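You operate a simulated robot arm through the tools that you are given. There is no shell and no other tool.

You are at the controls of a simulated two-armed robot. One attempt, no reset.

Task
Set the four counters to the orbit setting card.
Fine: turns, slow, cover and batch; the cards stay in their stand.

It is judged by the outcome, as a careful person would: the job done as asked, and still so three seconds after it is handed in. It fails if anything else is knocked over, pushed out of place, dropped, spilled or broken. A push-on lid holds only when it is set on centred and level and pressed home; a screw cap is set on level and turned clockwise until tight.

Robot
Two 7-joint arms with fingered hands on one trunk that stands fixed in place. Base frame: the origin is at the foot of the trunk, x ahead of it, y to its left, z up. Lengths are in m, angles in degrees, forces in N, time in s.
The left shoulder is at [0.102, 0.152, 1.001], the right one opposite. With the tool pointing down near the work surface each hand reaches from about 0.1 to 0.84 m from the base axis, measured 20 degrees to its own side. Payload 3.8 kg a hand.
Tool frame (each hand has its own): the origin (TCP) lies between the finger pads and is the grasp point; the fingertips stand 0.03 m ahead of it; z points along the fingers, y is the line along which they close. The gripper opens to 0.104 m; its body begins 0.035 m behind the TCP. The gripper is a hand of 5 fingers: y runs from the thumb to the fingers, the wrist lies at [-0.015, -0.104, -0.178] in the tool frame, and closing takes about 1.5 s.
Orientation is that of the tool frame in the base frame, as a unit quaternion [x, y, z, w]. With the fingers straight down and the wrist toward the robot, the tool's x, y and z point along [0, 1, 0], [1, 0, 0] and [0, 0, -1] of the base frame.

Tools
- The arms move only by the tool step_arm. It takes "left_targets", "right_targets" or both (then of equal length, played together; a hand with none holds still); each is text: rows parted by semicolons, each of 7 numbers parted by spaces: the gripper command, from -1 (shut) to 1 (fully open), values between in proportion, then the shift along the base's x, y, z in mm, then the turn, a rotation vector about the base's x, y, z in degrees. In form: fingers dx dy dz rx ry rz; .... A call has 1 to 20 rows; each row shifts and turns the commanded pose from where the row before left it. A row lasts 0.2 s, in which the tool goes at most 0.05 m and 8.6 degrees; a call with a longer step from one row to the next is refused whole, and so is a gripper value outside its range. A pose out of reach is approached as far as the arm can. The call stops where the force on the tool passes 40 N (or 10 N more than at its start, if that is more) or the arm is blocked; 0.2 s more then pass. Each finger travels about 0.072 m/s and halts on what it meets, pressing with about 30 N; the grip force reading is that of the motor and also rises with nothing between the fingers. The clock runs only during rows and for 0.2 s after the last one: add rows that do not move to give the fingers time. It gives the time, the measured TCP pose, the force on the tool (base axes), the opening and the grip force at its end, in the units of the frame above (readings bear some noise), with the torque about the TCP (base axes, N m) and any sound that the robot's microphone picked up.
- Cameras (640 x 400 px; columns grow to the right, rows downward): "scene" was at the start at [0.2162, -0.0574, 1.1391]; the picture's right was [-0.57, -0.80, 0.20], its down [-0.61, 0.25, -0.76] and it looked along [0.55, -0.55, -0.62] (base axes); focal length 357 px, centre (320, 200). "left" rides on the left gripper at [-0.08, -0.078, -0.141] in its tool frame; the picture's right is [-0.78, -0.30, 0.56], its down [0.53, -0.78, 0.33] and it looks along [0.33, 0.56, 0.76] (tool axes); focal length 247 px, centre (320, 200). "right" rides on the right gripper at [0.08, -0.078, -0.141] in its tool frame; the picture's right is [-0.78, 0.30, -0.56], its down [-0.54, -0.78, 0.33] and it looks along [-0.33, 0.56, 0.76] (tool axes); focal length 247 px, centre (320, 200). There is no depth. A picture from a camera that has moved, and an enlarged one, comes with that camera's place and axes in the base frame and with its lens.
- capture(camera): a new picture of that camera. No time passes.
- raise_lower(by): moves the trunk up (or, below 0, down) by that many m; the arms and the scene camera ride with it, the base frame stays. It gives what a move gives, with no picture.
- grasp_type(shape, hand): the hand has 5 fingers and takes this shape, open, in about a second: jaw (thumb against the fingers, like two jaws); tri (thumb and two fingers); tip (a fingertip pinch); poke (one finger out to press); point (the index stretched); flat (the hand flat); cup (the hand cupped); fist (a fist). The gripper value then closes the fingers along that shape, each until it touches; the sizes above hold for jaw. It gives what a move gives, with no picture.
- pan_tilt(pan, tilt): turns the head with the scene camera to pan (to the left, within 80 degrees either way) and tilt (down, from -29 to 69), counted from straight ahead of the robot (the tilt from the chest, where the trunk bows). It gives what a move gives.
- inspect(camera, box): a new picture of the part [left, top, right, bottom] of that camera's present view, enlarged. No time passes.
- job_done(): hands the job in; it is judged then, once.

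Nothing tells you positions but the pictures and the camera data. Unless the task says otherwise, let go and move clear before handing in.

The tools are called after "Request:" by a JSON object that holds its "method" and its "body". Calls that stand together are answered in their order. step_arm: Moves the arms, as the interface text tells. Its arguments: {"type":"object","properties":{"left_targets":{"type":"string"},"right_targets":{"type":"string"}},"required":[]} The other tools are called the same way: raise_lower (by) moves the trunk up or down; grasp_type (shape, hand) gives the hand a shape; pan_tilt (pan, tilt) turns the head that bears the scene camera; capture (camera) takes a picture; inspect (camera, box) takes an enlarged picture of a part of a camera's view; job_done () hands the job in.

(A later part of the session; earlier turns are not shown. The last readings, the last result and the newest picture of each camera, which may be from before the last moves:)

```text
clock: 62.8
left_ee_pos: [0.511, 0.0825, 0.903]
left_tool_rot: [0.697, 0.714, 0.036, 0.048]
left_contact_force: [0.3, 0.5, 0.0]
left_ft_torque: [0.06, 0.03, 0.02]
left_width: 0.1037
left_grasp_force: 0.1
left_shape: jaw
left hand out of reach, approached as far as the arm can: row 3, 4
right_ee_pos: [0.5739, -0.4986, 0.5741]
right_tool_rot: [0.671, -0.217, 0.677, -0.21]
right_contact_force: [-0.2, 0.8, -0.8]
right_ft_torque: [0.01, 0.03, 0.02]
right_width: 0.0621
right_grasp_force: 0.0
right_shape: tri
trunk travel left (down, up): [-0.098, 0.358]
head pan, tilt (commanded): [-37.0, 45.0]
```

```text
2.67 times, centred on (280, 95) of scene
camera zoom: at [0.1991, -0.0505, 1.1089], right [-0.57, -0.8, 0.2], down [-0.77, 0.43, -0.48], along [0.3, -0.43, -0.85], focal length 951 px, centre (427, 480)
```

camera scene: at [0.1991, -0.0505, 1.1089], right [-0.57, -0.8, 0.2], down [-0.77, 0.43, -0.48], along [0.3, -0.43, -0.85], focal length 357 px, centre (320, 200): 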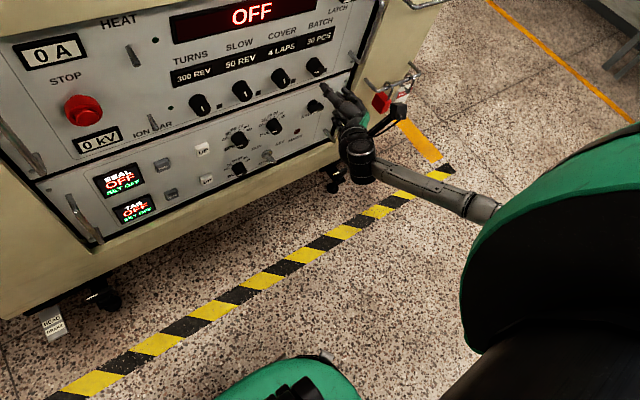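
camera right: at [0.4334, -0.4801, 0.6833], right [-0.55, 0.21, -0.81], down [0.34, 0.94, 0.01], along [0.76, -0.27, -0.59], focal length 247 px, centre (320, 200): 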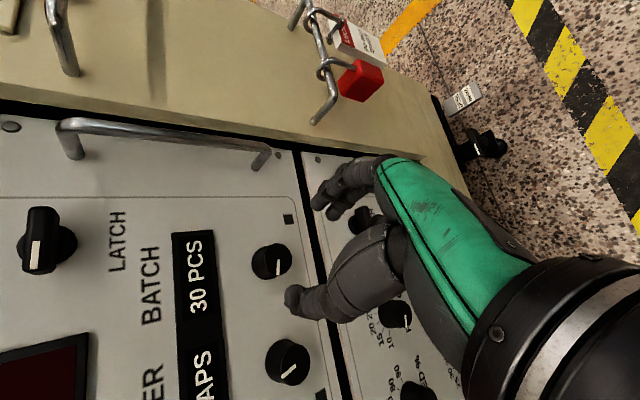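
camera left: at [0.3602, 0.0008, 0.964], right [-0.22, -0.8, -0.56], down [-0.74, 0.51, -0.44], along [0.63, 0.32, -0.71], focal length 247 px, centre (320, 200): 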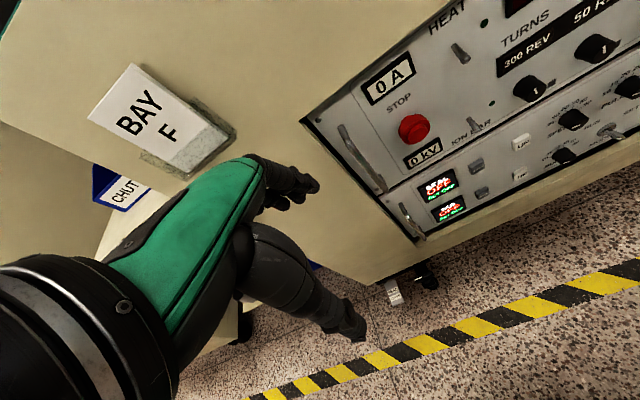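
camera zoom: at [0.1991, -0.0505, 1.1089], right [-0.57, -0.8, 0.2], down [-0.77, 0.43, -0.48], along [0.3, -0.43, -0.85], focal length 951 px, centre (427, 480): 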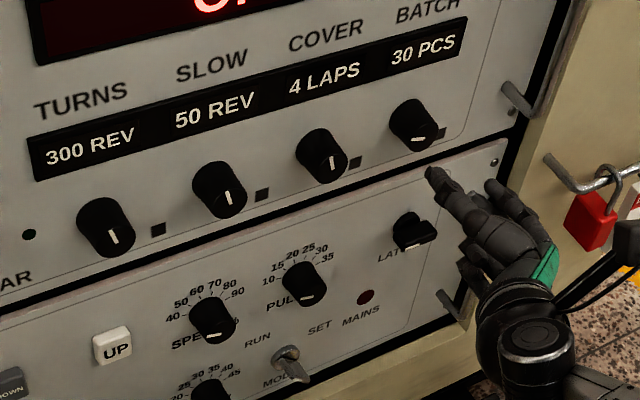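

The pointers show the knobs snap to 30° detents, so BATCH needs one 30° step clockwise. I'll align (up 5.5 mm), slide around the knob and pause to verify before closing.

Request:
{"method": "step_arm", "body": {"right_targets": "0.2 5 -1 5.5 0 0 0; 0.2 14 0 0 0 0 0; 0.2 15 0 0 0 0 0; 0.2 15 0 0 0 0 0; 0.2 15 0 0 0 0 0; 0.2 0 0 0 0 0 0; 0.2 0 0 0 0 0 0"}}

Request:
{"method": "inspect", "body": {"camera": "right", "box": [180, 150, 420, 350]}}

```text
clock: 64.4
left_ee_pos: [0.512, 0.0806, 0.9042]
left_tool_rot: [0.698, 0.713, 0.037, 0.049]
left_contact_force: [0.4, 0.7, 0.6]
left_ft_torque: [-0.01, 0.02, 0.0]
left_width: 0.1041
left_grasp_force: 0.1
left_shape: jaw
right_ee_pos: [0.6384, -0.501, 0.5798]
right_tool_rot: [0.672, -0.217, 0.676, -0.209]
right_contact_force: [-0.7, 0.2, -0.7]
right_ft_torque: [-0.01, -0.05, -0.01]
right_width: 0.062
right_grasp_force: 0.1
right_shape: tri
trunk travel left (down, up): [-0.098, 0.358]
head pan, tilt (commanded): [-37.0, 45.0]
```

```text
2.00 times, centred on (300, 250) of right
camera zoom: at [0.4982, -0.4812, 0.6883], right [-0.55, 0.21, -0.81], down [0.34, 0.94, 0.01], along [0.76, -0.27, -0.59], focal length 494 px, centre (360, 100)
```

zoom: 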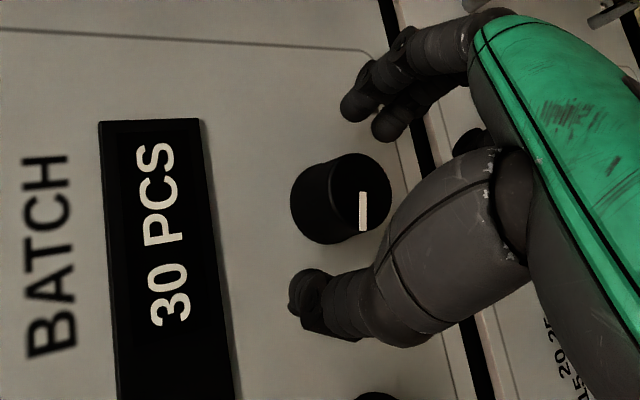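

The knob sits centred between thumb and fingers at (−0.501, 0.580). I'll close and turn clockwise 33°.

Request:
{"method": "step_arm", "body": {"right_targets": "0 0 0 0 0 0 0; -0.3 0 0 0 0 0 0; -0.6 0 0 0 0 0 0; -1 0 0 0 0 0 0; -1 0 0 0 0 0 0; -1 0 0 0 0 0 0; -1 0 0 0 0 0 0; -1 0 0 0 6 0 0; -1 0 0 0 6 0 0; -1 0 0 0 6 0 0; -1 0 0 0 6 0 0; -1 0 0 0 6 0 0; -1 0 0 0 3 0 0; -1 0 0 0 0 0 0"}}

Request:
{"method": "inspect", "body": {"camera": "right", "box": [180, 150, 420, 350]}}

Request:
{"method": "inspect", "body": {"camera": "scene", "box": [160, 20, 400, 170]}}

```text
clock: 66.9
left_ee_pos: [0.511, 0.0811, 0.9042]
left_tool_rot: [0.697, 0.714, 0.038, 0.048]
left_contact_force: [-1.5, 0.2, -0.2]
left_ft_torque: [0.0, -0.04, 0.01]
left_width: 0.1037
left_grasp_force: 0.0
left_shape: jaw
right_ee_pos: [0.6559, -0.5286, 0.6206]
right_tool_rot: [0.572, -0.365, 0.649, -0.344]
right_contact_force: [-26.7, -7.2, -4.8]
right_ft_torque: [-0.03, 0.24, -0.12]
right_width: 0.0185
right_grasp_force: 30.1
right_shape: tri
trunk travel left (down, up): [-0.098, 0.358]
head pan, tilt (commanded): [-37.0, 45.0]
stopped in row 12 (right hand): the force on the tool passed its limit at 81 N (the readings are from after the stop); the commanded pose is now the measured one
```

```text
2.00 times, centred on (300, 250) of right
camera zoom: at [0.5044, -0.5476, 0.7146], right [-0.46, 0.57, -0.68], down [0.37, 0.82, 0.44], along [0.81, -0.05, -0.59], focal length 494 px, centre (360, 100)
```

zoom: 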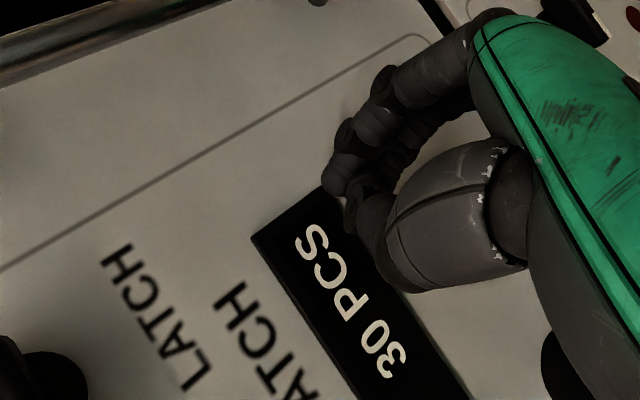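

```text
2.67 times, centred on (280, 95) of scene
camera zoom: at [0.1967, -0.0519, 1.1093], right [-0.57, -0.8, 0.2], down [-0.76, 0.43, -0.48], along [0.3, -0.43, -0.85], focal length 951 px, centre (427, 480)
```

zoom: 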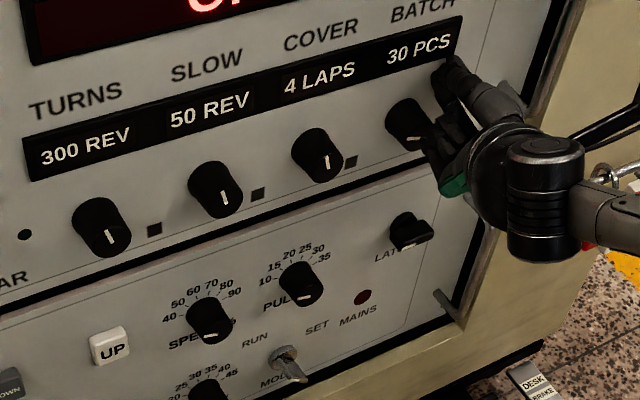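

The arm slipped off the knob sideways and pressed against the panel beside the BATCH window (nothing appears displaced). I'll back straight out gently right away.

Request:
{"method": "step_arm", "body": {"right_targets": "-1 -6 0 0 0 0 0; -1 -10 0 0 0 0 0; -1 -12 0 0 0 0 0; -0.6 -12 0 0 0 0 0; 0 -12 0 0 0 0 0; 0.2 0 0 0 0 0 0"}}

Request:
{"method": "capture", "body": {"camera": "right"}}

Request:
{"method": "capture", "body": {"camera": "scene"}}

Request:
{"method": "inspect", "body": {"camera": "scene", "box": [160, 0, 400, 150]}}

```text
clock: 68.3
left_ee_pos: [0.5109, 0.0823, 0.9032]
left_tool_rot: [0.698, 0.714, 0.037, 0.048]
left_contact_force: [-0.2, -0.2, -0.4]
left_ft_torque: [-0.01, 0.01, 0.0]
left_width: 0.1039
left_grasp_force: 0.0
left_shape: jaw
right_ee_pos: [0.6076, -0.5252, 0.6207]
right_tool_rot: [0.57, -0.364, 0.65, -0.348]
right_contact_force: [-0.6, -0.7, 0.7]
right_ft_torque: [0.02, 0.01, -0.01]
right_width: 0.0618
right_grasp_force: 0.1
right_shape: tri
trunk travel left (down, up): [-0.098, 0.358]
head pan, tilt (commanded): [-37.0, 45.0]
```

```text
taken
camera right: at [0.456, -0.5451, 0.7148], right [-0.46, 0.57, -0.68], down [0.36, 0.82, 0.44], along [0.81, -0.04, -0.58], focal length 247 px, centre (320, 200)
```

right: 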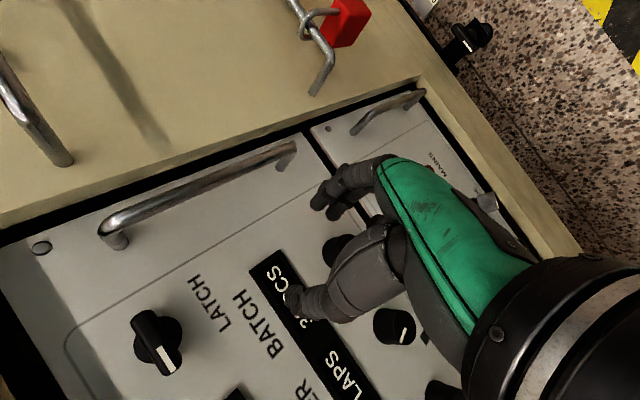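

```text
taken
camera scene: at [0.1993, -0.0507, 1.109], right [-0.57, -0.8, 0.2], down [-0.77, 0.43, -0.48], along [0.3, -0.43, -0.85], focal length 357 px, centre (320, 200)
```

scene: 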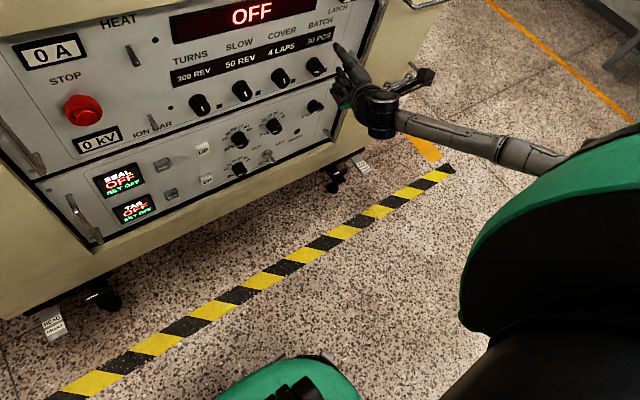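

```text
2.67 times, centred on (280, 75) of scene
camera zoom: at [0.1993, -0.0507, 1.109], right [-0.57, -0.8, 0.2], down [-0.77, 0.43, -0.48], along [0.3, -0.43, -0.85], focal length 951 px, centre (427, 533)
```

zoom: 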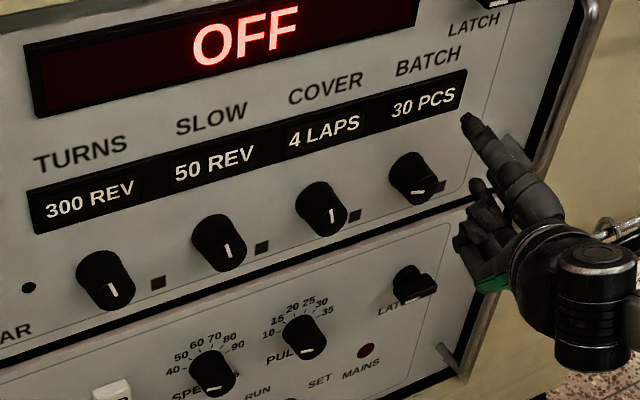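

I'm clear of the panel; windows still read 300/50/4/30 and nothing else looks moved. The elbow-out posture is poor for this turn, so I'll back off a bit more and raise the trunk 5 cm to regain the posture that worked for COVER.

Request:
{"method": "step_arm", "body": {"right_targets": "0.2 -15 0 0 0 0 0; 0.2 -15 0 0 0 0 0; 0.2 0 0 0 0 0 0"}}

Request:
{"method": "raise_lower", "body": {"by": 0.05}}

Request:
{"method": "capture", "body": {"camera": "scene"}}

Request:
{"method": "capture", "body": {"camera": "right"}}

```text
clock: 69.1
left_ee_pos: [0.5127, 0.0811, 0.9042]
left_tool_rot: [0.697, 0.714, 0.038, 0.048]
left_contact_force: [0.4, -0.1, 0.5]
left_ft_torque: [0.01, -0.01, -0.02]
left_width: 0.1039
left_grasp_force: 0.1
left_shape: jaw
right_ee_pos: [0.5771, -0.524, 0.6227]
right_tool_rot: [0.57, -0.364, 0.649, -0.349]
right_contact_force: [-0.8, -0.2, 0.0]
right_ft_torque: [0.01, -0.01, 0.0]
right_width: 0.0622
right_grasp_force: 0.1
right_shape: tri
trunk travel left (down, up): [-0.098, 0.358]
head pan, tilt (commanded): [-37.0, 45.0]
```

```text
clock: 70.0
left_ee_pos: [0.5158, 0.0854, 0.9598]
left_tool_rot: [0.695, 0.716, 0.049, 0.051]
left_contact_force: [-0.4, -1.5, 0.8]
left_ft_torque: [0.01, -0.01, -0.01]
left_width: 0.1039
left_grasp_force: 0.0
left_shape: jaw
right_ee_pos: [0.5768, -0.5256, 0.6723]
right_tool_rot: [0.571, -0.364, 0.649, -0.348]
right_contact_force: [1.2, 0.2, 0.0]
right_ft_torque: [0.0, 0.0, -0.01]
right_width: 0.0621
right_grasp_force: 0.0
right_shape: tri
trunk travel left (down, up): [-0.148, 0.308]
head pan, tilt (commanded): [-37.0, 45.0]
```

```text
taken
camera scene: at [0.167, -0.0508, 1.1779], right [-0.58, -0.8, 0.15], down [-0.72, 0.43, -0.55], along [0.37, -0.43, -0.82], focal length 357 px, centre (320, 200)
```

scene: 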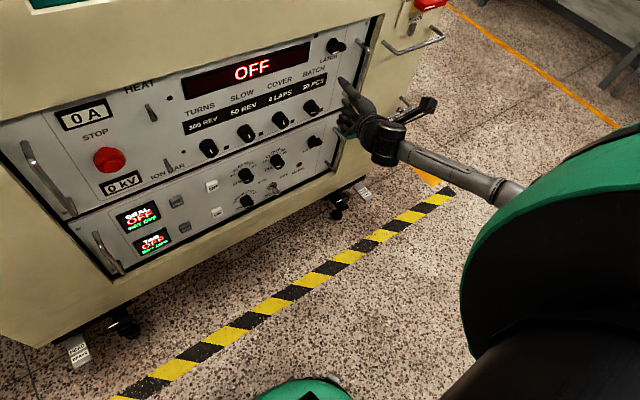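

```text
taken
camera right: at [0.4265, -0.5454, 0.7653], right [-0.46, 0.57, -0.68], down [0.36, 0.82, 0.44], along [0.81, -0.04, -0.58], focal length 247 px, centre (320, 200)
```

right: 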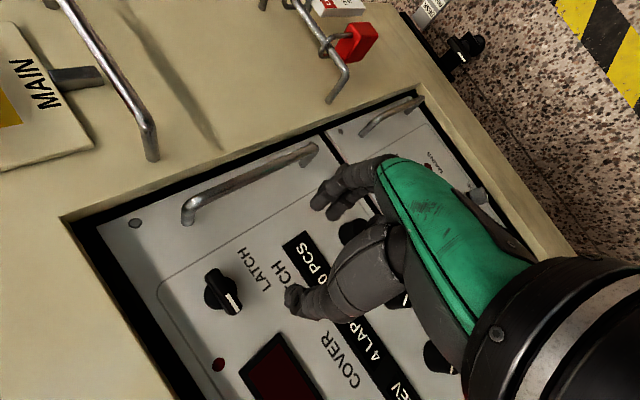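

The hand is in free space above BATCH. I'll square up the orientation and come down to z≈0.58 in front of BATCH at a safe standoff, then test the roll range there before gripping again.

Request:
{"method": "step_arm", "body": {"right_targets": "0.2 0 5 -18 -5.07 1.75 1.19; 0.2 0 5 -18 -5.07 1.75 1.19; 0.2 0 5 -18 -5.07 1.75 1.19; 0.2 0 5 -18 0 0 0; 0.2 0 4.6 -18 0 0 0; 0.2 0 0 0 0 0 0; 0.2 0 0 0 0 0 0"}}

Request:
{"method": "capture", "body": {"camera": "scene"}}

Request:
{"method": "capture", "body": {"camera": "right"}}

```text
clock: 71.6
left_ee_pos: [0.5143, 0.0872, 0.9569]
left_tool_rot: [0.695, 0.716, 0.047, 0.047]
left_contact_force: [-0.5, 0.9, 1.0]
left_ft_torque: [-0.02, 0.02, 0.0]
left_width: 0.1036
left_grasp_force: 0.1
left_shape: jaw
right_ee_pos: [0.5779, -0.5002, 0.5826]
right_tool_rot: [0.652, -0.271, 0.654, -0.272]
right_contact_force: [0.4, -0.4, -0.6]
right_ft_torque: [-0.05, -0.03, 0.01]
right_width: 0.0621
right_grasp_force: 0.1
right_shape: tri
trunk travel left (down, up): [-0.148, 0.308]
head pan, tilt (commanded): [-37.0, 45.0]
```

```text
taken
camera scene: at [0.1665, -0.0506, 1.178], right [-0.58, -0.8, 0.15], down [-0.72, 0.43, -0.55], along [0.37, -0.43, -0.82], focal length 357 px, centre (320, 200)
```

scene: 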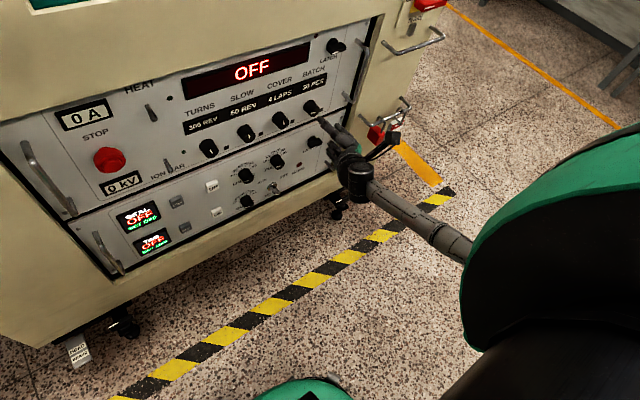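

```text
taken
camera right: at [0.4375, -0.5023, 0.6926], right [-0.55, 0.34, -0.76], down [0.33, 0.93, 0.18], along [0.76, -0.15, -0.63], focal length 247 px, centre (320, 200)
```

right: 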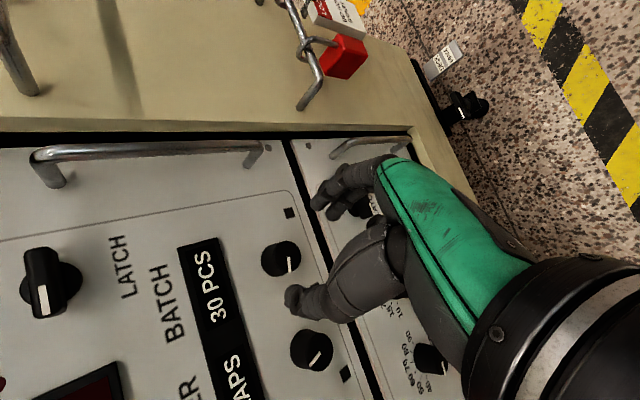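

Tracking is exact here. I'll test the clockwise roll of 36° in free space at this standoff before committing.

Request:
{"method": "step_arm", "body": {"right_targets": "0.2 0 0 0 6 0 0; 0.2 0 0 0 6 0 0; 0.2 0 0 0 6 0 0; 0.2 0 0 0 6 0 0; 0.2 0 0 0 6 0 0; 0.2 0 0 0 6 0 0; 0.2 0 0 0 0 0 0"}}

Request:
{"method": "capture", "body": {"camera": "scene"}}

```text
clock: 73.2
left_ee_pos: [0.5143, 0.0872, 0.9543]
left_tool_rot: [0.695, 0.716, 0.046, 0.045]
left_contact_force: [-0.6, -0.8, 0.0]
left_ft_torque: [-0.02, -0.02, 0.03]
left_width: 0.1037
left_grasp_force: 0.0
left_shape: jaw
right_ee_pos: [0.5782, -0.4999, 0.5831]
right_tool_rot: [0.535, -0.461, 0.537, -0.461]
right_contact_force: [0.2, 0.4, 0.7]
right_ft_torque: [-0.01, 0.03, 0.03]
right_width: 0.0622
right_grasp_force: 0.0
right_shape: tri
trunk travel left (down, up): [-0.148, 0.308]
head pan, tilt (commanded): [-37.0, 45.0]
```

```text
taken
camera scene: at [0.1664, -0.0507, 1.178], right [-0.58, -0.8, 0.15], down [-0.72, 0.43, -0.55], along [0.37, -0.43, -0.82], focal length 357 px, centre (320, 200)
```

scene: 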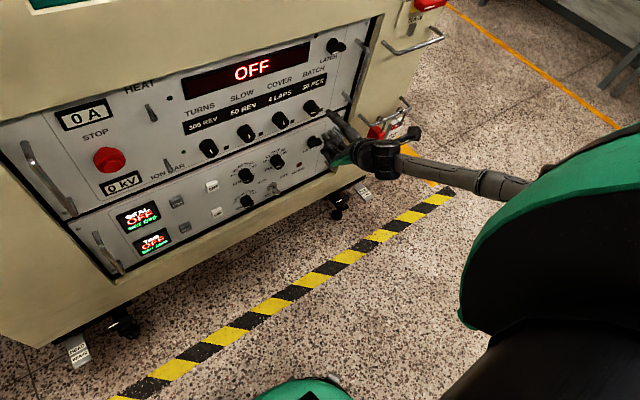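

The full clockwise roll tracks perfectly here. I'll roll back to the start, lower 3 mm onto the knob axis, and slide around BATCH with fingers open.

Request:
{"method": "step_arm", "body": {"right_targets": "0.2 0 0 -1 -6 0 0; 0.2 0 0 -1 -6 0 0; 0.2 0 0 -1 -6 0 0; 0.2 0 0 0 -6 0 0; 0.2 0 0 0 -6 0 0; 0.2 0 0 0 -6 0 0; 0.2 12 -0.5 0 0 0 0; 0.2 12 0 0 0 0 0; 0.2 12 0 0 0 0 0; 0.2 12 0 0 0 0 0; 0.2 12 0 0 0 0 0; 0.2 0 0 0 0 0 0; 0.2 0 0 0 0 0 0"}}

Request:
{"method": "inspect", "body": {"camera": "right", "box": [180, 150, 420, 350]}}

Request:
{"method": "capture", "body": {"camera": "scene"}}

```text
clock: 76.0
left_ee_pos: [0.5154, 0.088, 0.953]
left_tool_rot: [0.694, 0.717, 0.046, 0.044]
left_contact_force: [0.2, -0.9, 0.6]
left_ft_torque: [-0.03, 0.04, -0.01]
left_width: 0.1039
left_grasp_force: 0.1
left_shape: jaw
right_ee_pos: [0.6371, -0.501, 0.5812]
right_tool_rot: [0.651, -0.273, 0.653, -0.273]
right_contact_force: [0.3, -0.1, 0.1]
right_ft_torque: [-0.02, 0.0, 0.01]
right_width: 0.062
right_grasp_force: 0.0
right_shape: tri
trunk travel left (down, up): [-0.148, 0.308]
head pan, tilt (commanded): [-37.0, 45.0]
```

```text
2.00 times, centred on (300, 250) of right
camera zoom: at [0.4958, -0.5022, 0.6899], right [-0.55, 0.34, -0.76], down [0.33, 0.93, 0.18], along [0.76, -0.15, -0.63], focal length 494 px, centre (360, 100)
```

zoom: 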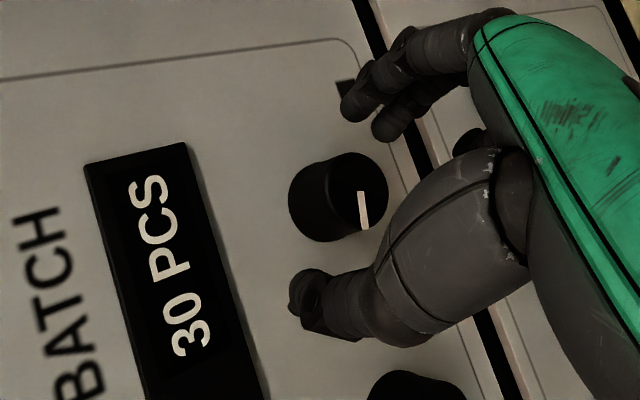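

```text
taken
camera scene: at [0.1665, -0.0506, 1.178], right [-0.58, -0.8, 0.15], down [-0.72, 0.43, -0.55], along [0.37, -0.43, -0.82], focal length 357 px, centre (320, 200)
```

scene: 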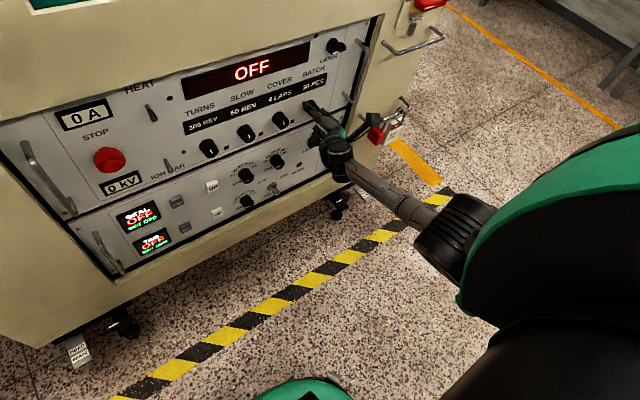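

Well centred and the arm is tracking, so I'll close the fingers and turn clockwise in two small portions, watching forces.

Request:
{"method": "step_arm", "body": {"right_targets": "0 0 0 0 0 0 0; -0.3 0 0 0 0 0 0; -0.6 0 0 0 0 0 0; -1 0 0 0 0 0 0; -1 0 0 0 0 0 0; -1 0 0 0 0 0 0; -1 0 0 0 0 0 0; -1 0 0 0 5 0 0; -1 0 0 0 5 0 0; -1 0 0 0 5 0 0; -1 0 0 0 0 0 0"}}

Request:
{"method": "inspect", "body": {"camera": "scene", "box": [170, 60, 370, 185]}}

```text
clock: 78.4
left_ee_pos: [0.513, 0.0865, 0.9516]
left_tool_rot: [0.694, 0.717, 0.045, 0.043]
left_contact_force: [0.0, 0.1, 0.0]
left_ft_torque: [0.0, -0.03, -0.01]
left_width: 0.1038
left_grasp_force: 0.0
left_shape: jaw
right_ee_pos: [0.6364, -0.5018, 0.5805]
right_tool_rot: [0.61, -0.355, 0.613, -0.355]
right_contact_force: [-0.3, -0.7, 0.8]
right_ft_torque: [-0.02, 0.01, -0.03]
right_width: 0.0235
right_grasp_force: 29.8
right_shape: tri
trunk travel left (down, up): [-0.148, 0.308]
head pan, tilt (commanded): [-37.0, 45.0]
```

```text
3.20 times, centred on (270, 122) of scene
camera zoom: at [0.1665, -0.0507, 1.178], right [-0.58, -0.8, 0.15], down [-0.72, 0.43, -0.55], along [0.37, -0.43, -0.82], focal length 1141 px, centre (480, 448)
```

zoom: 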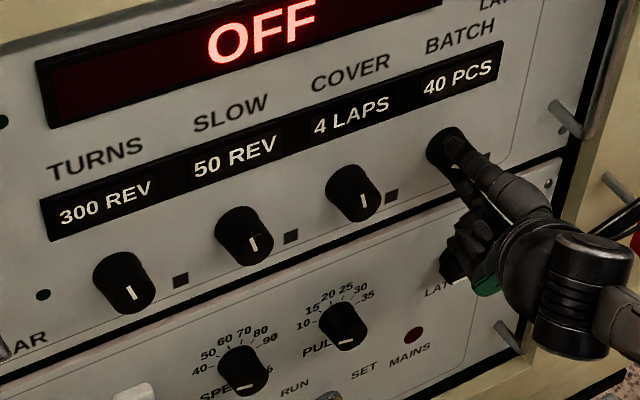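

BATCH shows 40 PCS with negligible side force. I'll add 14° to centre it on the detent.

Request:
{"method": "step_arm", "body": {"right_targets": "-1 0 0 0 5 0 0; -1 0 0 0 5 0 0; -1 0 0 0 4 0 0; -1 0 0 0 0 0 0"}}

Request:
{"method": "inspect", "body": {"camera": "scene", "box": [170, 60, 370, 185]}}

Request:
{"method": "inspect", "body": {"camera": "right", "box": [180, 150, 420, 350]}}

```text
clock: 79.4
left_ee_pos: [0.5136, 0.0877, 0.9526]
left_tool_rot: [0.695, 0.716, 0.046, 0.043]
left_contact_force: [-0.2, 0.2, -1.6]
left_ft_torque: [-0.02, -0.01, 0.0]
left_width: 0.1038
left_grasp_force: 0.1
left_shape: jaw
right_ee_pos: [0.6375, -0.5005, 0.5797]
right_tool_rot: [0.562, -0.427, 0.564, -0.428]
right_contact_force: [-2.5, -1.5, 0.4]
right_ft_torque: [-0.03, 0.07, -0.04]
right_width: 0.0232
right_grasp_force: 30.0
right_shape: tri
trunk travel left (down, up): [-0.148, 0.308]
head pan, tilt (commanded): [-37.0, 45.0]
```

```text
3.20 times, centred on (270, 122) of scene
camera zoom: at [0.1662, -0.0509, 1.178], right [-0.58, -0.8, 0.15], down [-0.72, 0.43, -0.55], along [0.37, -0.43, -0.82], focal length 1141 px, centre (480, 448)
```

zoom: 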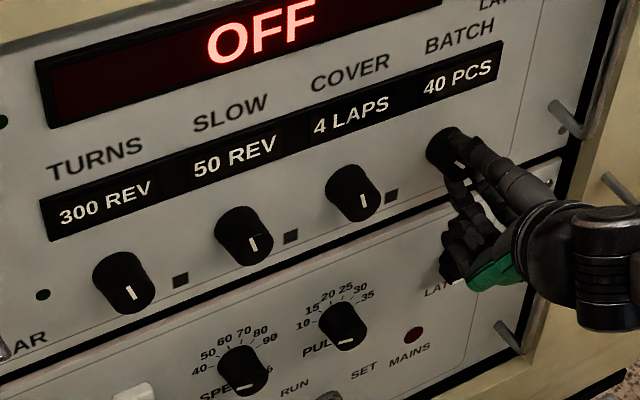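

```text
2.00 times, centred on (300, 250) of right
camera zoom: at [0.4958, -0.5567, 0.6748], right [-0.55, 0.67, -0.5], down [0.33, 0.72, 0.6], along [0.76, 0.17, -0.62], focal length 494 px, centre (360, 100)
```

zoom: 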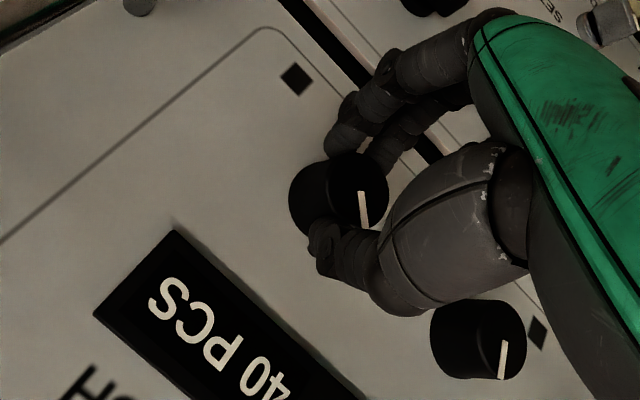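

BATCH is on 40 PCS. I'll open the fingers in place and check the window before backing out.

Request:
{"method": "step_arm", "body": {"right_targets": "-0.6 0 0 0 0 0 0; -0.2 0 0 0 0 0 0; 0.2 0 0 0 0 0 0; 0.2 0 0 0 0 0 0; 0.2 0 0 0 0 0 0"}}

Request:
{"method": "inspect", "body": {"camera": "scene", "box": [170, 60, 370, 185]}}

Request:
{"method": "inspect", "body": {"camera": "right", "box": [180, 150, 420, 350]}}

```text
clock: 80.6
left_ee_pos: [0.5121, 0.0877, 0.9528]
left_tool_rot: [0.695, 0.717, 0.046, 0.043]
left_contact_force: [-0.2, 0.0, 0.2]
left_ft_torque: [0.02, -0.01, 0.0]
left_width: 0.1036
left_grasp_force: 0.0
left_shape: jaw
right_ee_pos: [0.6384, -0.501, 0.5805]
right_tool_rot: [0.562, -0.427, 0.565, -0.428]
right_contact_force: [0.4, 0.6, 0.0]
right_ft_torque: [0.0, 0.02, 0.04]
right_width: 0.0621
right_grasp_force: 0.0
right_shape: tri
trunk travel left (down, up): [-0.148, 0.308]
head pan, tilt (commanded): [-37.0, 45.0]
```

```text
3.20 times, centred on (270, 122) of scene
camera zoom: at [0.1665, -0.0506, 1.178], right [-0.58, -0.8, 0.15], down [-0.72, 0.43, -0.55], along [0.37, -0.43, -0.82], focal length 1141 px, centre (480, 448)
```

zoom: 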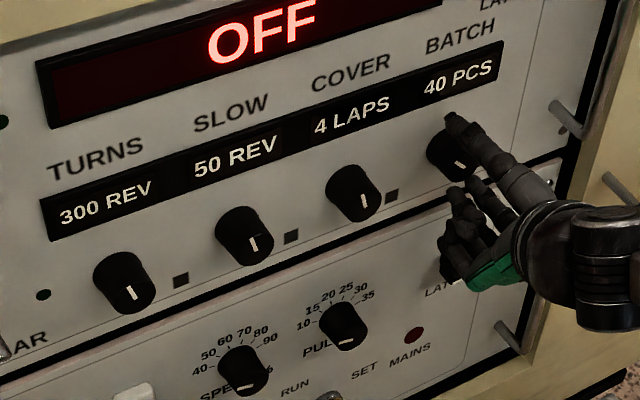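

```text
2.00 times, centred on (300, 250) of right
camera zoom: at [0.4963, -0.5561, 0.6749], right [-0.55, 0.67, -0.5], down [0.33, 0.72, 0.6], along [0.76, 0.17, -0.62], focal length 494 px, centre (360, 100)
```

zoom: 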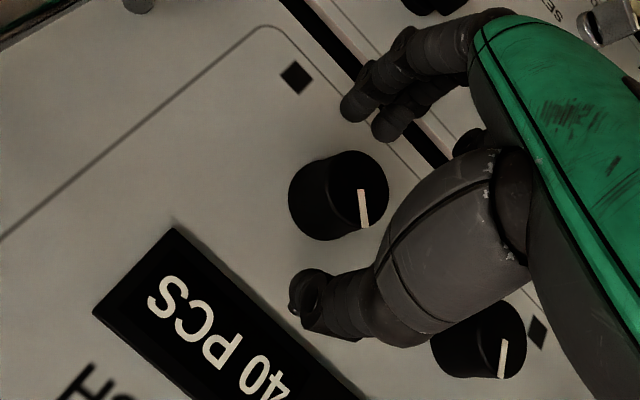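

BATCH holds at 40 PCS after release. Only TURNS remains (300 → 200, counter-clockwise); I'll back out 6 cm and raise the trunk 4 cm so the arm is straighter for that knob.

Request:
{"method": "step_arm", "body": {"right_targets": "0.2 -15 0 0 0 0 0; 0.2 -15 0 0 0 0 0; 0.2 -15 0 0 0 0 0; 0.2 -15 0 0 0 0 0; 0.2 0 0 0 0 0 0"}}

Request:
{"method": "raise_lower", "body": {"by": 0.04}}

Request:
{"method": "capture", "body": {"camera": "scene"}}

```text
clock: 81.8
left_ee_pos: [0.513, 0.0873, 0.9524]
left_tool_rot: [0.695, 0.717, 0.045, 0.043]
left_contact_force: [0.4, -0.5, -0.8]
left_ft_torque: [-0.01, 0.01, 0.0]
left_width: 0.1037
left_grasp_force: 0.1
left_shape: jaw
right_ee_pos: [0.5798, -0.5009, 0.5787]
right_tool_rot: [0.562, -0.427, 0.565, -0.427]
right_contact_force: [0.3, 0.0, -0.2]
right_ft_torque: [0.01, 0.05, -0.02]
right_width: 0.0619
right_grasp_force: 0.1
right_shape: tri
trunk travel left (down, up): [-0.148, 0.308]
head pan, tilt (commanded): [-37.0, 45.0]
```

```text
clock: 82.6
left_ee_pos: [0.5162, 0.0865, 0.9964]
left_tool_rot: [0.695, 0.716, 0.047, 0.047]
left_contact_force: [-0.1, 0.1, -0.3]
left_ft_torque: [0.03, 0.03, -0.02]
left_width: 0.104
left_grasp_force: 0.0
left_shape: jaw
right_ee_pos: [0.5769, -0.5003, 0.6197]
right_tool_rot: [0.562, -0.428, 0.565, -0.427]
right_contact_force: [-0.1, 0.3, -0.8]
right_ft_torque: [-0.02, 0.0, 0.0]
right_width: 0.0618
right_grasp_force: 0.1
right_shape: tri
trunk travel left (down, up): [-0.188, 0.268]
head pan, tilt (commanded): [-37.0, 45.0]
```

```text
taken
camera scene: at [0.1437, -0.0509, 1.2291], right [-0.59, -0.8, 0.11], down [-0.69, 0.43, -0.59], along [0.42, -0.43, -0.8], focal length 357 px, centre (320, 200)
```

scene: 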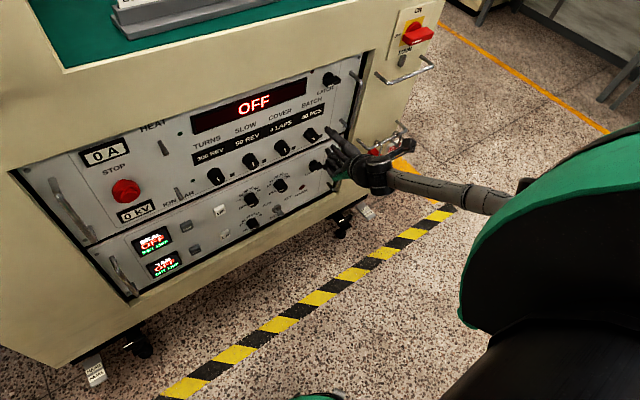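

The hand is free at x≈0.577. I'll travel left toward TURNS in two stages, watching that the arm tracks.

Request:
{"method": "step_arm", "body": {"right_targets": "0.2 -4 30 -3 2 0 0; 0.2 -4 30 -3 2 0 0; 0.2 -4 30 -3 2 0 0; 0.2 0 30 -3 2 0 0; 0.2 0 0 0 0 0 0"}}

Request:
{"method": "capture", "body": {"camera": "scene"}}

```text
clock: 83.8
left_ee_pos: [0.514, 0.0861, 0.9947]
left_tool_rot: [0.696, 0.715, 0.045, 0.045]
left_contact_force: [0.8, 1.1, 0.0]
left_ft_torque: [-0.01, 0.0, 0.0]
left_width: 0.1035
left_grasp_force: 0.1
left_shape: jaw
right_ee_pos: [0.5673, -0.381, 0.6065]
right_tool_rot: [0.532, -0.465, 0.533, -0.466]
right_contact_force: [0.4, -0.2, 0.4]
right_ft_torque: [0.03, -0.01, -0.05]
right_width: 0.0621
right_grasp_force: 0.0
right_shape: tri
trunk travel left (down, up): [-0.188, 0.268]
head pan, tilt (commanded): [-37.0, 45.0]
```

```text
taken
camera scene: at [0.1429, -0.0509, 1.2292], right [-0.59, -0.8, 0.11], down [-0.69, 0.43, -0.59], along [0.42, -0.43, -0.8], focal length 357 px, centre (320, 200)
```

scene: 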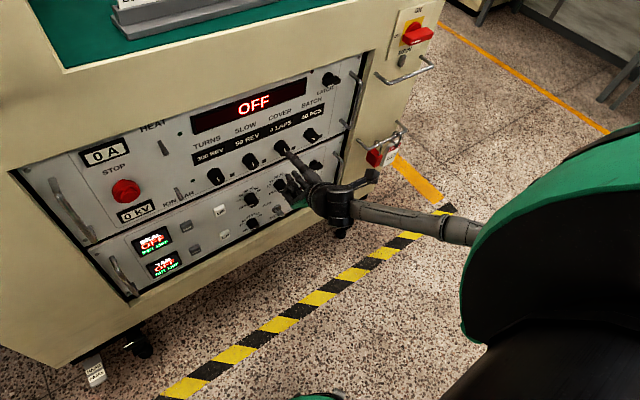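

Tracking is good with the elbow well out to the right. I'll continue the remaining 15 cm to TURNS.

Request:
{"method": "step_arm", "body": {"right_targets": "0.2 0 30 -5 2 0 0; 0.2 0 30 -5 2 0 0; 0.2 0 30 -5 2 0 0; 0.2 0 30 -5 2 0 0; 0.2 0 30 -5 2 0 0; 0.2 0 0 0 0 0 0; 0.2 0 0 0 0 0 0"}}

Request:
{"method": "capture", "body": {"camera": "scene"}}

Request:
{"method": "capture", "body": {"camera": "right"}}

Request:
{"method": "inspect", "body": {"camera": "right", "box": [200, 200, 360, 300]}}

```text
clock: 85.4
left_ee_pos: [0.5127, 0.0877, 0.9923]
left_tool_rot: [0.695, 0.716, 0.044, 0.043]
left_contact_force: [0.8, -1.2, -0.2]
left_ft_torque: [-0.01, -0.01, 0.0]
left_width: 0.1041
left_grasp_force: 0.0
left_shape: jaw
right_ee_pos: [0.564, -0.229, 0.5824]
right_tool_rot: [-0.488, 0.51, -0.492, 0.509]
right_contact_force: [-0.4, -0.8, -0.8]
right_ft_torque: [0.03, 0.01, 0.01]
right_width: 0.0619
right_grasp_force: 0.1
right_shape: tri
trunk travel left (down, up): [-0.188, 0.268]
head pan, tilt (commanded): [-37.0, 45.0]
```

```text
taken
camera scene: at [0.1429, -0.0505, 1.2292], right [-0.59, -0.8, 0.11], down [-0.69, 0.43, -0.59], along [0.42, -0.43, -0.8], focal length 357 px, centre (320, 200)
```

scene: 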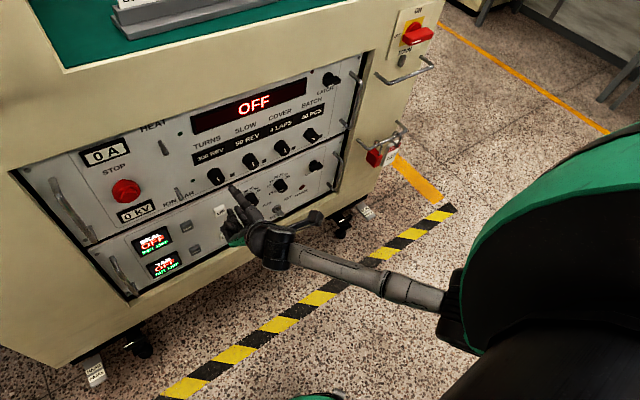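

```text
taken
camera right: at [0.4231, -0.3111, 0.655], right [-0.55, 0.79, -0.27], down [0.33, 0.5, 0.8], along [0.76, 0.35, -0.54], focal length 247 px, centre (320, 200)
```

right: 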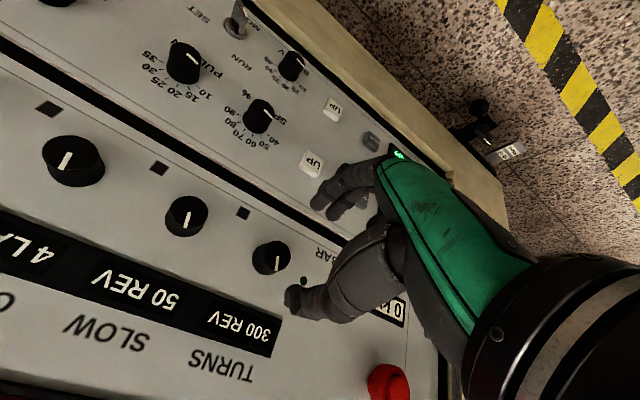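

```text
4.00 times, centred on (280, 250) of right
camera zoom: at [0.4231, -0.3111, 0.655], right [-0.55, 0.79, -0.27], down [0.33, 0.5, 0.8], along [0.76, 0.35, -0.54], focal length 988 px, centre (480, 0)
```

zoom: 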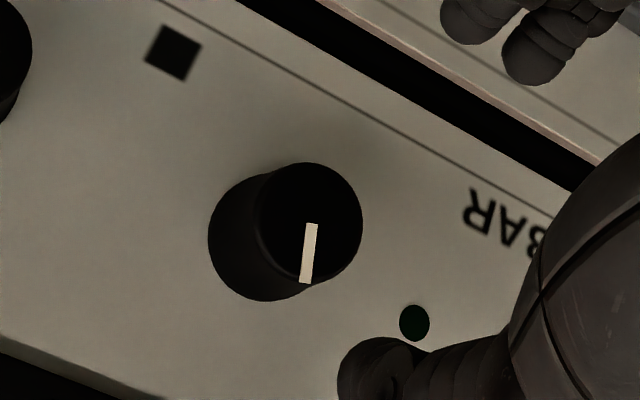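

TURNS is within 4 mm of the tool axis (axis ≈ y −0.231, z 0.579). I'll test the counter-clockwise roll in free space first.

Request:
{"method": "step_arm", "body": {"right_targets": "0.2 0 -1.5 -3 -6 0 0; 0.2 0 0 0 -6 0 0; 0.2 0 0 0 -6 0 0; 0.2 0 0 0 -6 0 0; 0.2 0 0 0 -6 0 0; 0.2 0 0 0 -6 0 0; 0.2 0 0 0 0 0 0"}}

Request:
{"method": "capture", "body": {"camera": "scene"}}

```text
clock: 87.0
left_ee_pos: [0.5125, 0.0869, 0.9903]
left_tool_rot: [0.696, 0.716, 0.043, 0.042]
left_contact_force: [0.0, 0.6, 0.6]
left_ft_torque: [-0.03, -0.03, -0.03]
left_width: 0.1038
left_grasp_force: 0.1
left_shape: jaw
right_ee_pos: [0.5649, -0.2316, 0.5796]
right_tool_rot: [0.622, -0.334, 0.625, -0.333]
right_contact_force: [0.0, 0.9, -0.9]
right_ft_torque: [0.01, 0.0, -0.03]
right_width: 0.0621
right_grasp_force: 0.1
right_shape: tri
trunk travel left (down, up): [-0.188, 0.268]
head pan, tilt (commanded): [-37.0, 45.0]
```

```text
taken
camera scene: at [0.1429, -0.0508, 1.2292], right [-0.59, -0.8, 0.11], down [-0.69, 0.43, -0.59], along [0.42, -0.43, -0.8], focal length 357 px, centre (320, 200)
```

scene: 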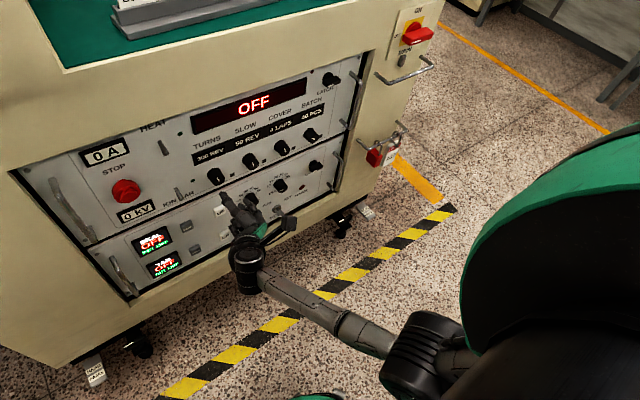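

The roll tracks cleanly. I'll roll back, slide around TURNS with the fingers open, and verify before closing.

Request:
{"method": "step_arm", "body": {"right_targets": "0.2 0 0 0 6 0 0; 0.2 0 0 0 6 0 0; 0.2 0 0 0 6 0 0; 0.2 0 0 0 6 0 0; 0.2 0 0 0 6 0 0; 0.2 0 0 0 6 0 0; 0.2 12 0 0 0 0 0; 0.2 12 0 0 0 0 0; 0.2 12 0 0 0 0 0; 0.2 12 0 0 0 0 0; 0.2 12 0 0 0 0 0; 0.2 13 0 0 0 0 0; 0.2 0 0 0 0 0 0; 0.2 0 0 0 0 0 0"}}

Request:
{"method": "inspect", "body": {"camera": "right", "box": [180, 150, 420, 350]}}

Request:
{"method": "capture", "body": {"camera": "scene"}}

```text
clock: 90.0
left_ee_pos: [0.513, 0.0872, 0.9928]
left_tool_rot: [0.695, 0.716, 0.043, 0.042]
left_contact_force: [0.3, 0.5, 0.1]
left_ft_torque: [-0.03, 0.0, 0.0]
left_width: 0.1037
left_grasp_force: 0.0
left_shape: jaw
right_ee_pos: [0.638, -0.2333, 0.5805]
right_tool_rot: [-0.487, 0.511, -0.491, 0.51]
right_contact_force: [-0.1, 0.5, -1.6]
right_ft_torque: [-0.01, 0.0, -0.02]
right_width: 0.0619
right_grasp_force: 0.1
right_shape: tri
trunk travel left (down, up): [-0.188, 0.268]
head pan, tilt (commanded): [-37.0, 45.0]
```

```text
2.00 times, centred on (300, 250) of right
camera zoom: at [0.4969, -0.3147, 0.6528], right [-0.55, 0.79, -0.27], down [0.33, 0.5, 0.8], along [0.76, 0.35, -0.54], focal length 494 px, centre (360, 100)
```

zoom: 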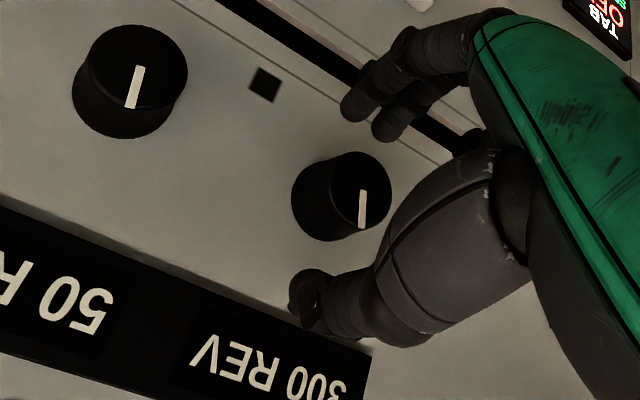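

```text
taken
camera scene: at [0.143, -0.0506, 1.2292], right [-0.59, -0.8, 0.11], down [-0.69, 0.43, -0.59], along [0.42, -0.43, -0.8], focal length 357 px, centre (320, 200)
```

scene: 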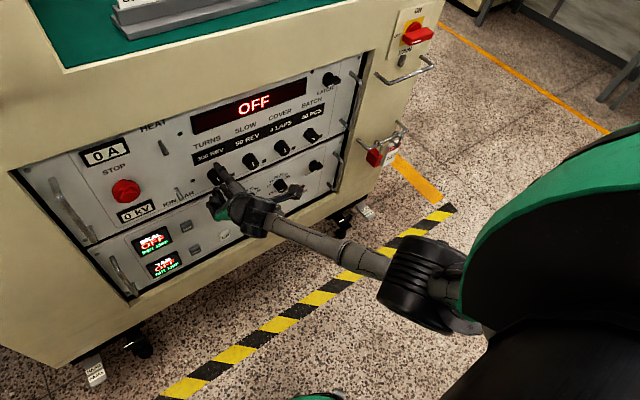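

Well placed around TURNS. I'll close and turn counter-clockwise 18° first, checking forces and the window.

Request:
{"method": "step_arm", "body": {"right_targets": "0 0 1.5 0 0 0 0; -0.3 0 0 0 0 0 0; -0.6 0 0 0 0 0 0; -1 0 0 0 0 0 0; -1 0 0 0 0 0 0; -1 0 0 0 0 0 0; -1 0 0 0 0 0 0; -1 0 0 0 -6 0 0; -1 0 0 0 -6 0 0; -1 0 0 0 -6 0 0; -1 0 0 0 0 0 0"}}

Request:
{"method": "inspect", "body": {"camera": "scene", "box": [180, 70, 360, 200]}}

Request:
{"method": "inspect", "body": {"camera": "right", "box": [180, 150, 420, 350]}}

```text
clock: 92.4
left_ee_pos: [0.5128, 0.0885, 0.9912]
left_tool_rot: [0.695, 0.716, 0.044, 0.042]
left_contact_force: [-0.6, 0.5, 0.5]
left_ft_torque: [0.01, -0.01, 0.0]
left_width: 0.1038
left_grasp_force: 0.1
left_shape: jaw
right_ee_pos: [0.6371, -0.2305, 0.5793]
right_tool_rot: [0.563, -0.426, 0.566, -0.426]
right_contact_force: [0.2, 0.6, 3.1]
right_ft_torque: [-0.05, -0.03, 0.01]
right_width: 0.0237
right_grasp_force: 29.8
right_shape: tri
trunk travel left (down, up): [-0.188, 0.268]
head pan, tilt (commanded): [-37.0, 45.0]
```

```text
3.08 times, centred on (270, 135) of scene
camera zoom: at [0.1425, -0.0505, 1.2293], right [-0.59, -0.8, 0.11], down [-0.69, 0.43, -0.59], along [0.42, -0.43, -0.8], focal length 1097 px, centre (474, 400)
```

zoom: 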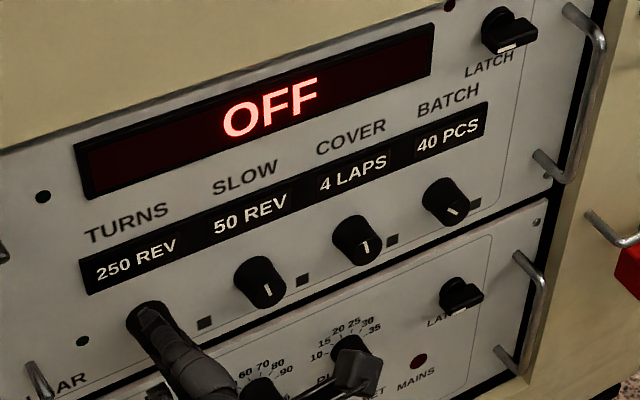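

```text
2.00 times, centred on (300, 250) of right
camera zoom: at [0.4975, -0.2859, 0.6747], right [-0.55, 0.67, -0.5], down [0.33, 0.72, 0.6], along [0.76, 0.17, -0.62], focal length 494 px, centre (360, 100)
```

zoom: 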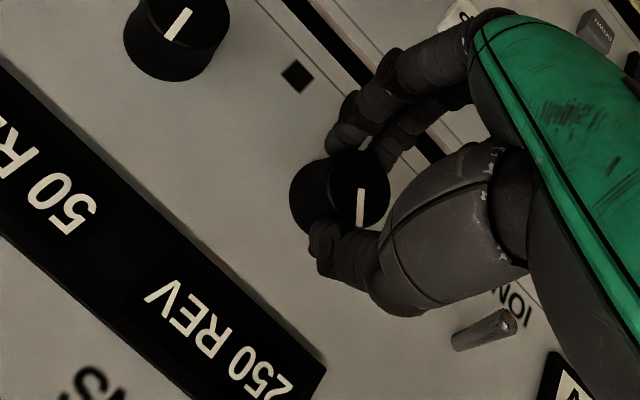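

TURNS went to 250 REV after 18°, the other three still read 50 / 4 / 40, and the ION BAR toggle is about 9 cm away, clear of the hand. I'll continue another 18°.

Request:
{"method": "step_arm", "body": {"right_targets": "-1 0 0 0 -6 0 0; -1 0 0 0 -6 0 0; -1 0 0 0 -6 0 0; -1 0 0 0 0 0 0"}}

Request:
{"method": "inspect", "body": {"camera": "scene", "box": [180, 70, 360, 200]}}

Request:
{"method": "capture", "body": {"camera": "scene"}}

```text
clock: 93.4
left_ee_pos: [0.5135, 0.0879, 0.9905]
left_tool_rot: [0.695, 0.716, 0.044, 0.042]
left_contact_force: [-1.1, -0.9, 0.5]
left_ft_torque: [-0.03, -0.01, 0.02]
left_width: 0.1039
left_grasp_force: 0.1
left_shape: jaw
right_ee_pos: [0.6383, -0.2298, 0.5802]
right_tool_rot: [0.621, -0.334, 0.626, -0.333]
right_contact_force: [1.8, 4.0, 2.1]
right_ft_torque: [0.03, -0.01, 0.05]
right_width: 0.0236
right_grasp_force: 30.1
right_shape: tri
trunk travel left (down, up): [-0.188, 0.268]
head pan, tilt (commanded): [-37.0, 45.0]
```

```text
3.08 times, centred on (270, 135) of scene
camera zoom: at [0.1428, -0.0502, 1.2292], right [-0.59, -0.8, 0.11], down [-0.69, 0.43, -0.59], along [0.42, -0.43, -0.8], focal length 1097 px, centre (474, 400)
```

zoom: 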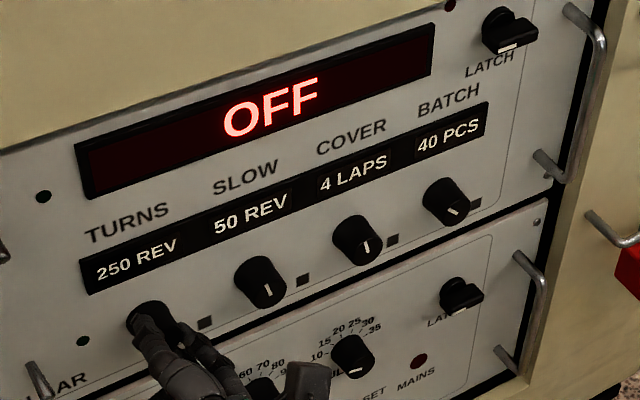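

```text
taken
camera scene: at [0.1428, -0.0502, 1.2292], right [-0.59, -0.8, 0.11], down [-0.69, 0.43, -0.59], along [0.42, -0.43, -0.8], focal length 357 px, centre (320, 200)
```

scene: 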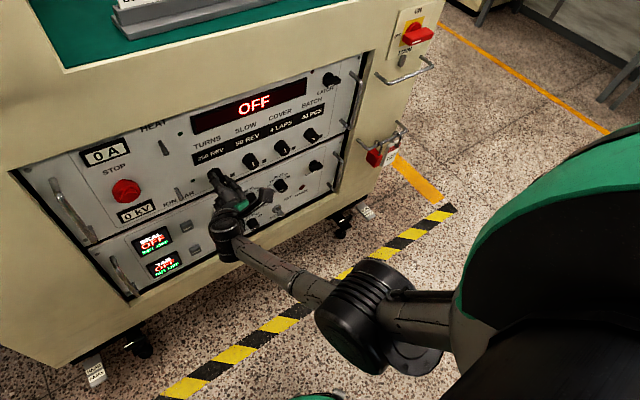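

TURNS reads 250 REV at 36° and the elbow is moving inward, so I'll release here, roll back with the fingers open, and take a second bite for the last step.

Request:
{"method": "step_arm", "body": {"right_targets": "-0.6 0 0 0 0 0 0; -0.2 0 0 0 0 0 0; 0.2 0 0 0 0 0 0; 0.2 0 0 0 0 0 0; 0.2 0 0 0 0 0 0; 0.2 0 0 0 6 0 0; 0.2 0 0 0 6 0 0; 0.2 0 0 0 6 0 0; 0.2 0 0 0 6 0 0; 0.2 0 0 0 6 0 0; 0.2 0 0 0 6 0 0; 0.2 0 0 0 0 0 0; 0.2 0 0 0 0 0 0"}}

Request:
{"method": "inspect", "body": {"camera": "scene", "box": [180, 70, 360, 200]}}

Request:
{"method": "inspect", "body": {"camera": "right", "box": [180, 150, 420, 350]}}

```text
clock: 96.2
left_ee_pos: [0.5129, 0.0871, 0.9914]
left_tool_rot: [0.695, 0.716, 0.044, 0.042]
left_contact_force: [-0.5, -0.8, -0.3]
left_ft_torque: [-0.01, -0.01, 0.0]
left_width: 0.1039
left_grasp_force: 0.0
left_shape: jaw
right_ee_pos: [0.6386, -0.2317, 0.5793]
right_tool_rot: [-0.488, 0.51, -0.491, 0.51]
right_contact_force: [0.4, 0.6, 0.1]
right_ft_torque: [-0.01, 0.04, -0.03]
right_width: 0.0624
right_grasp_force: 0.0
right_shape: tri
trunk travel left (down, up): [-0.188, 0.268]
head pan, tilt (commanded): [-37.0, 45.0]
```

```text
3.08 times, centred on (270, 135) of scene
camera zoom: at [0.1429, -0.0508, 1.2292], right [-0.59, -0.8, 0.11], down [-0.69, 0.43, -0.59], along [0.42, -0.43, -0.8], focal length 1097 px, centre (474, 400)
```

zoom: 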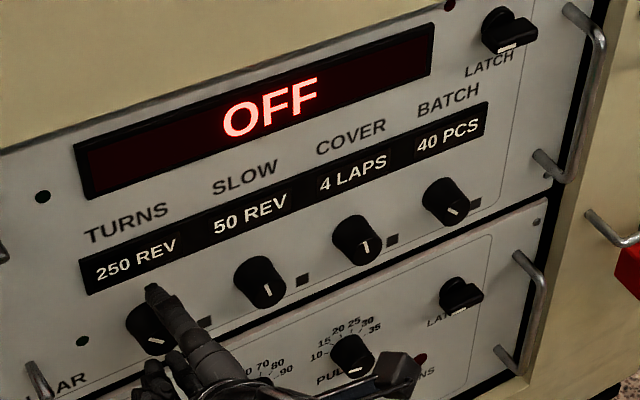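

```text
2.00 times, centred on (300, 250) of right
camera zoom: at [0.4972, -0.3138, 0.6531], right [-0.55, 0.79, -0.27], down [0.33, 0.5, 0.8], along [0.76, 0.35, -0.54], focal length 494 px, centre (360, 100)
```

zoom: 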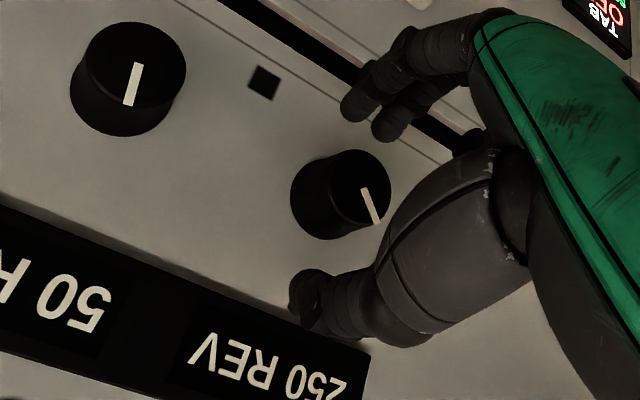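

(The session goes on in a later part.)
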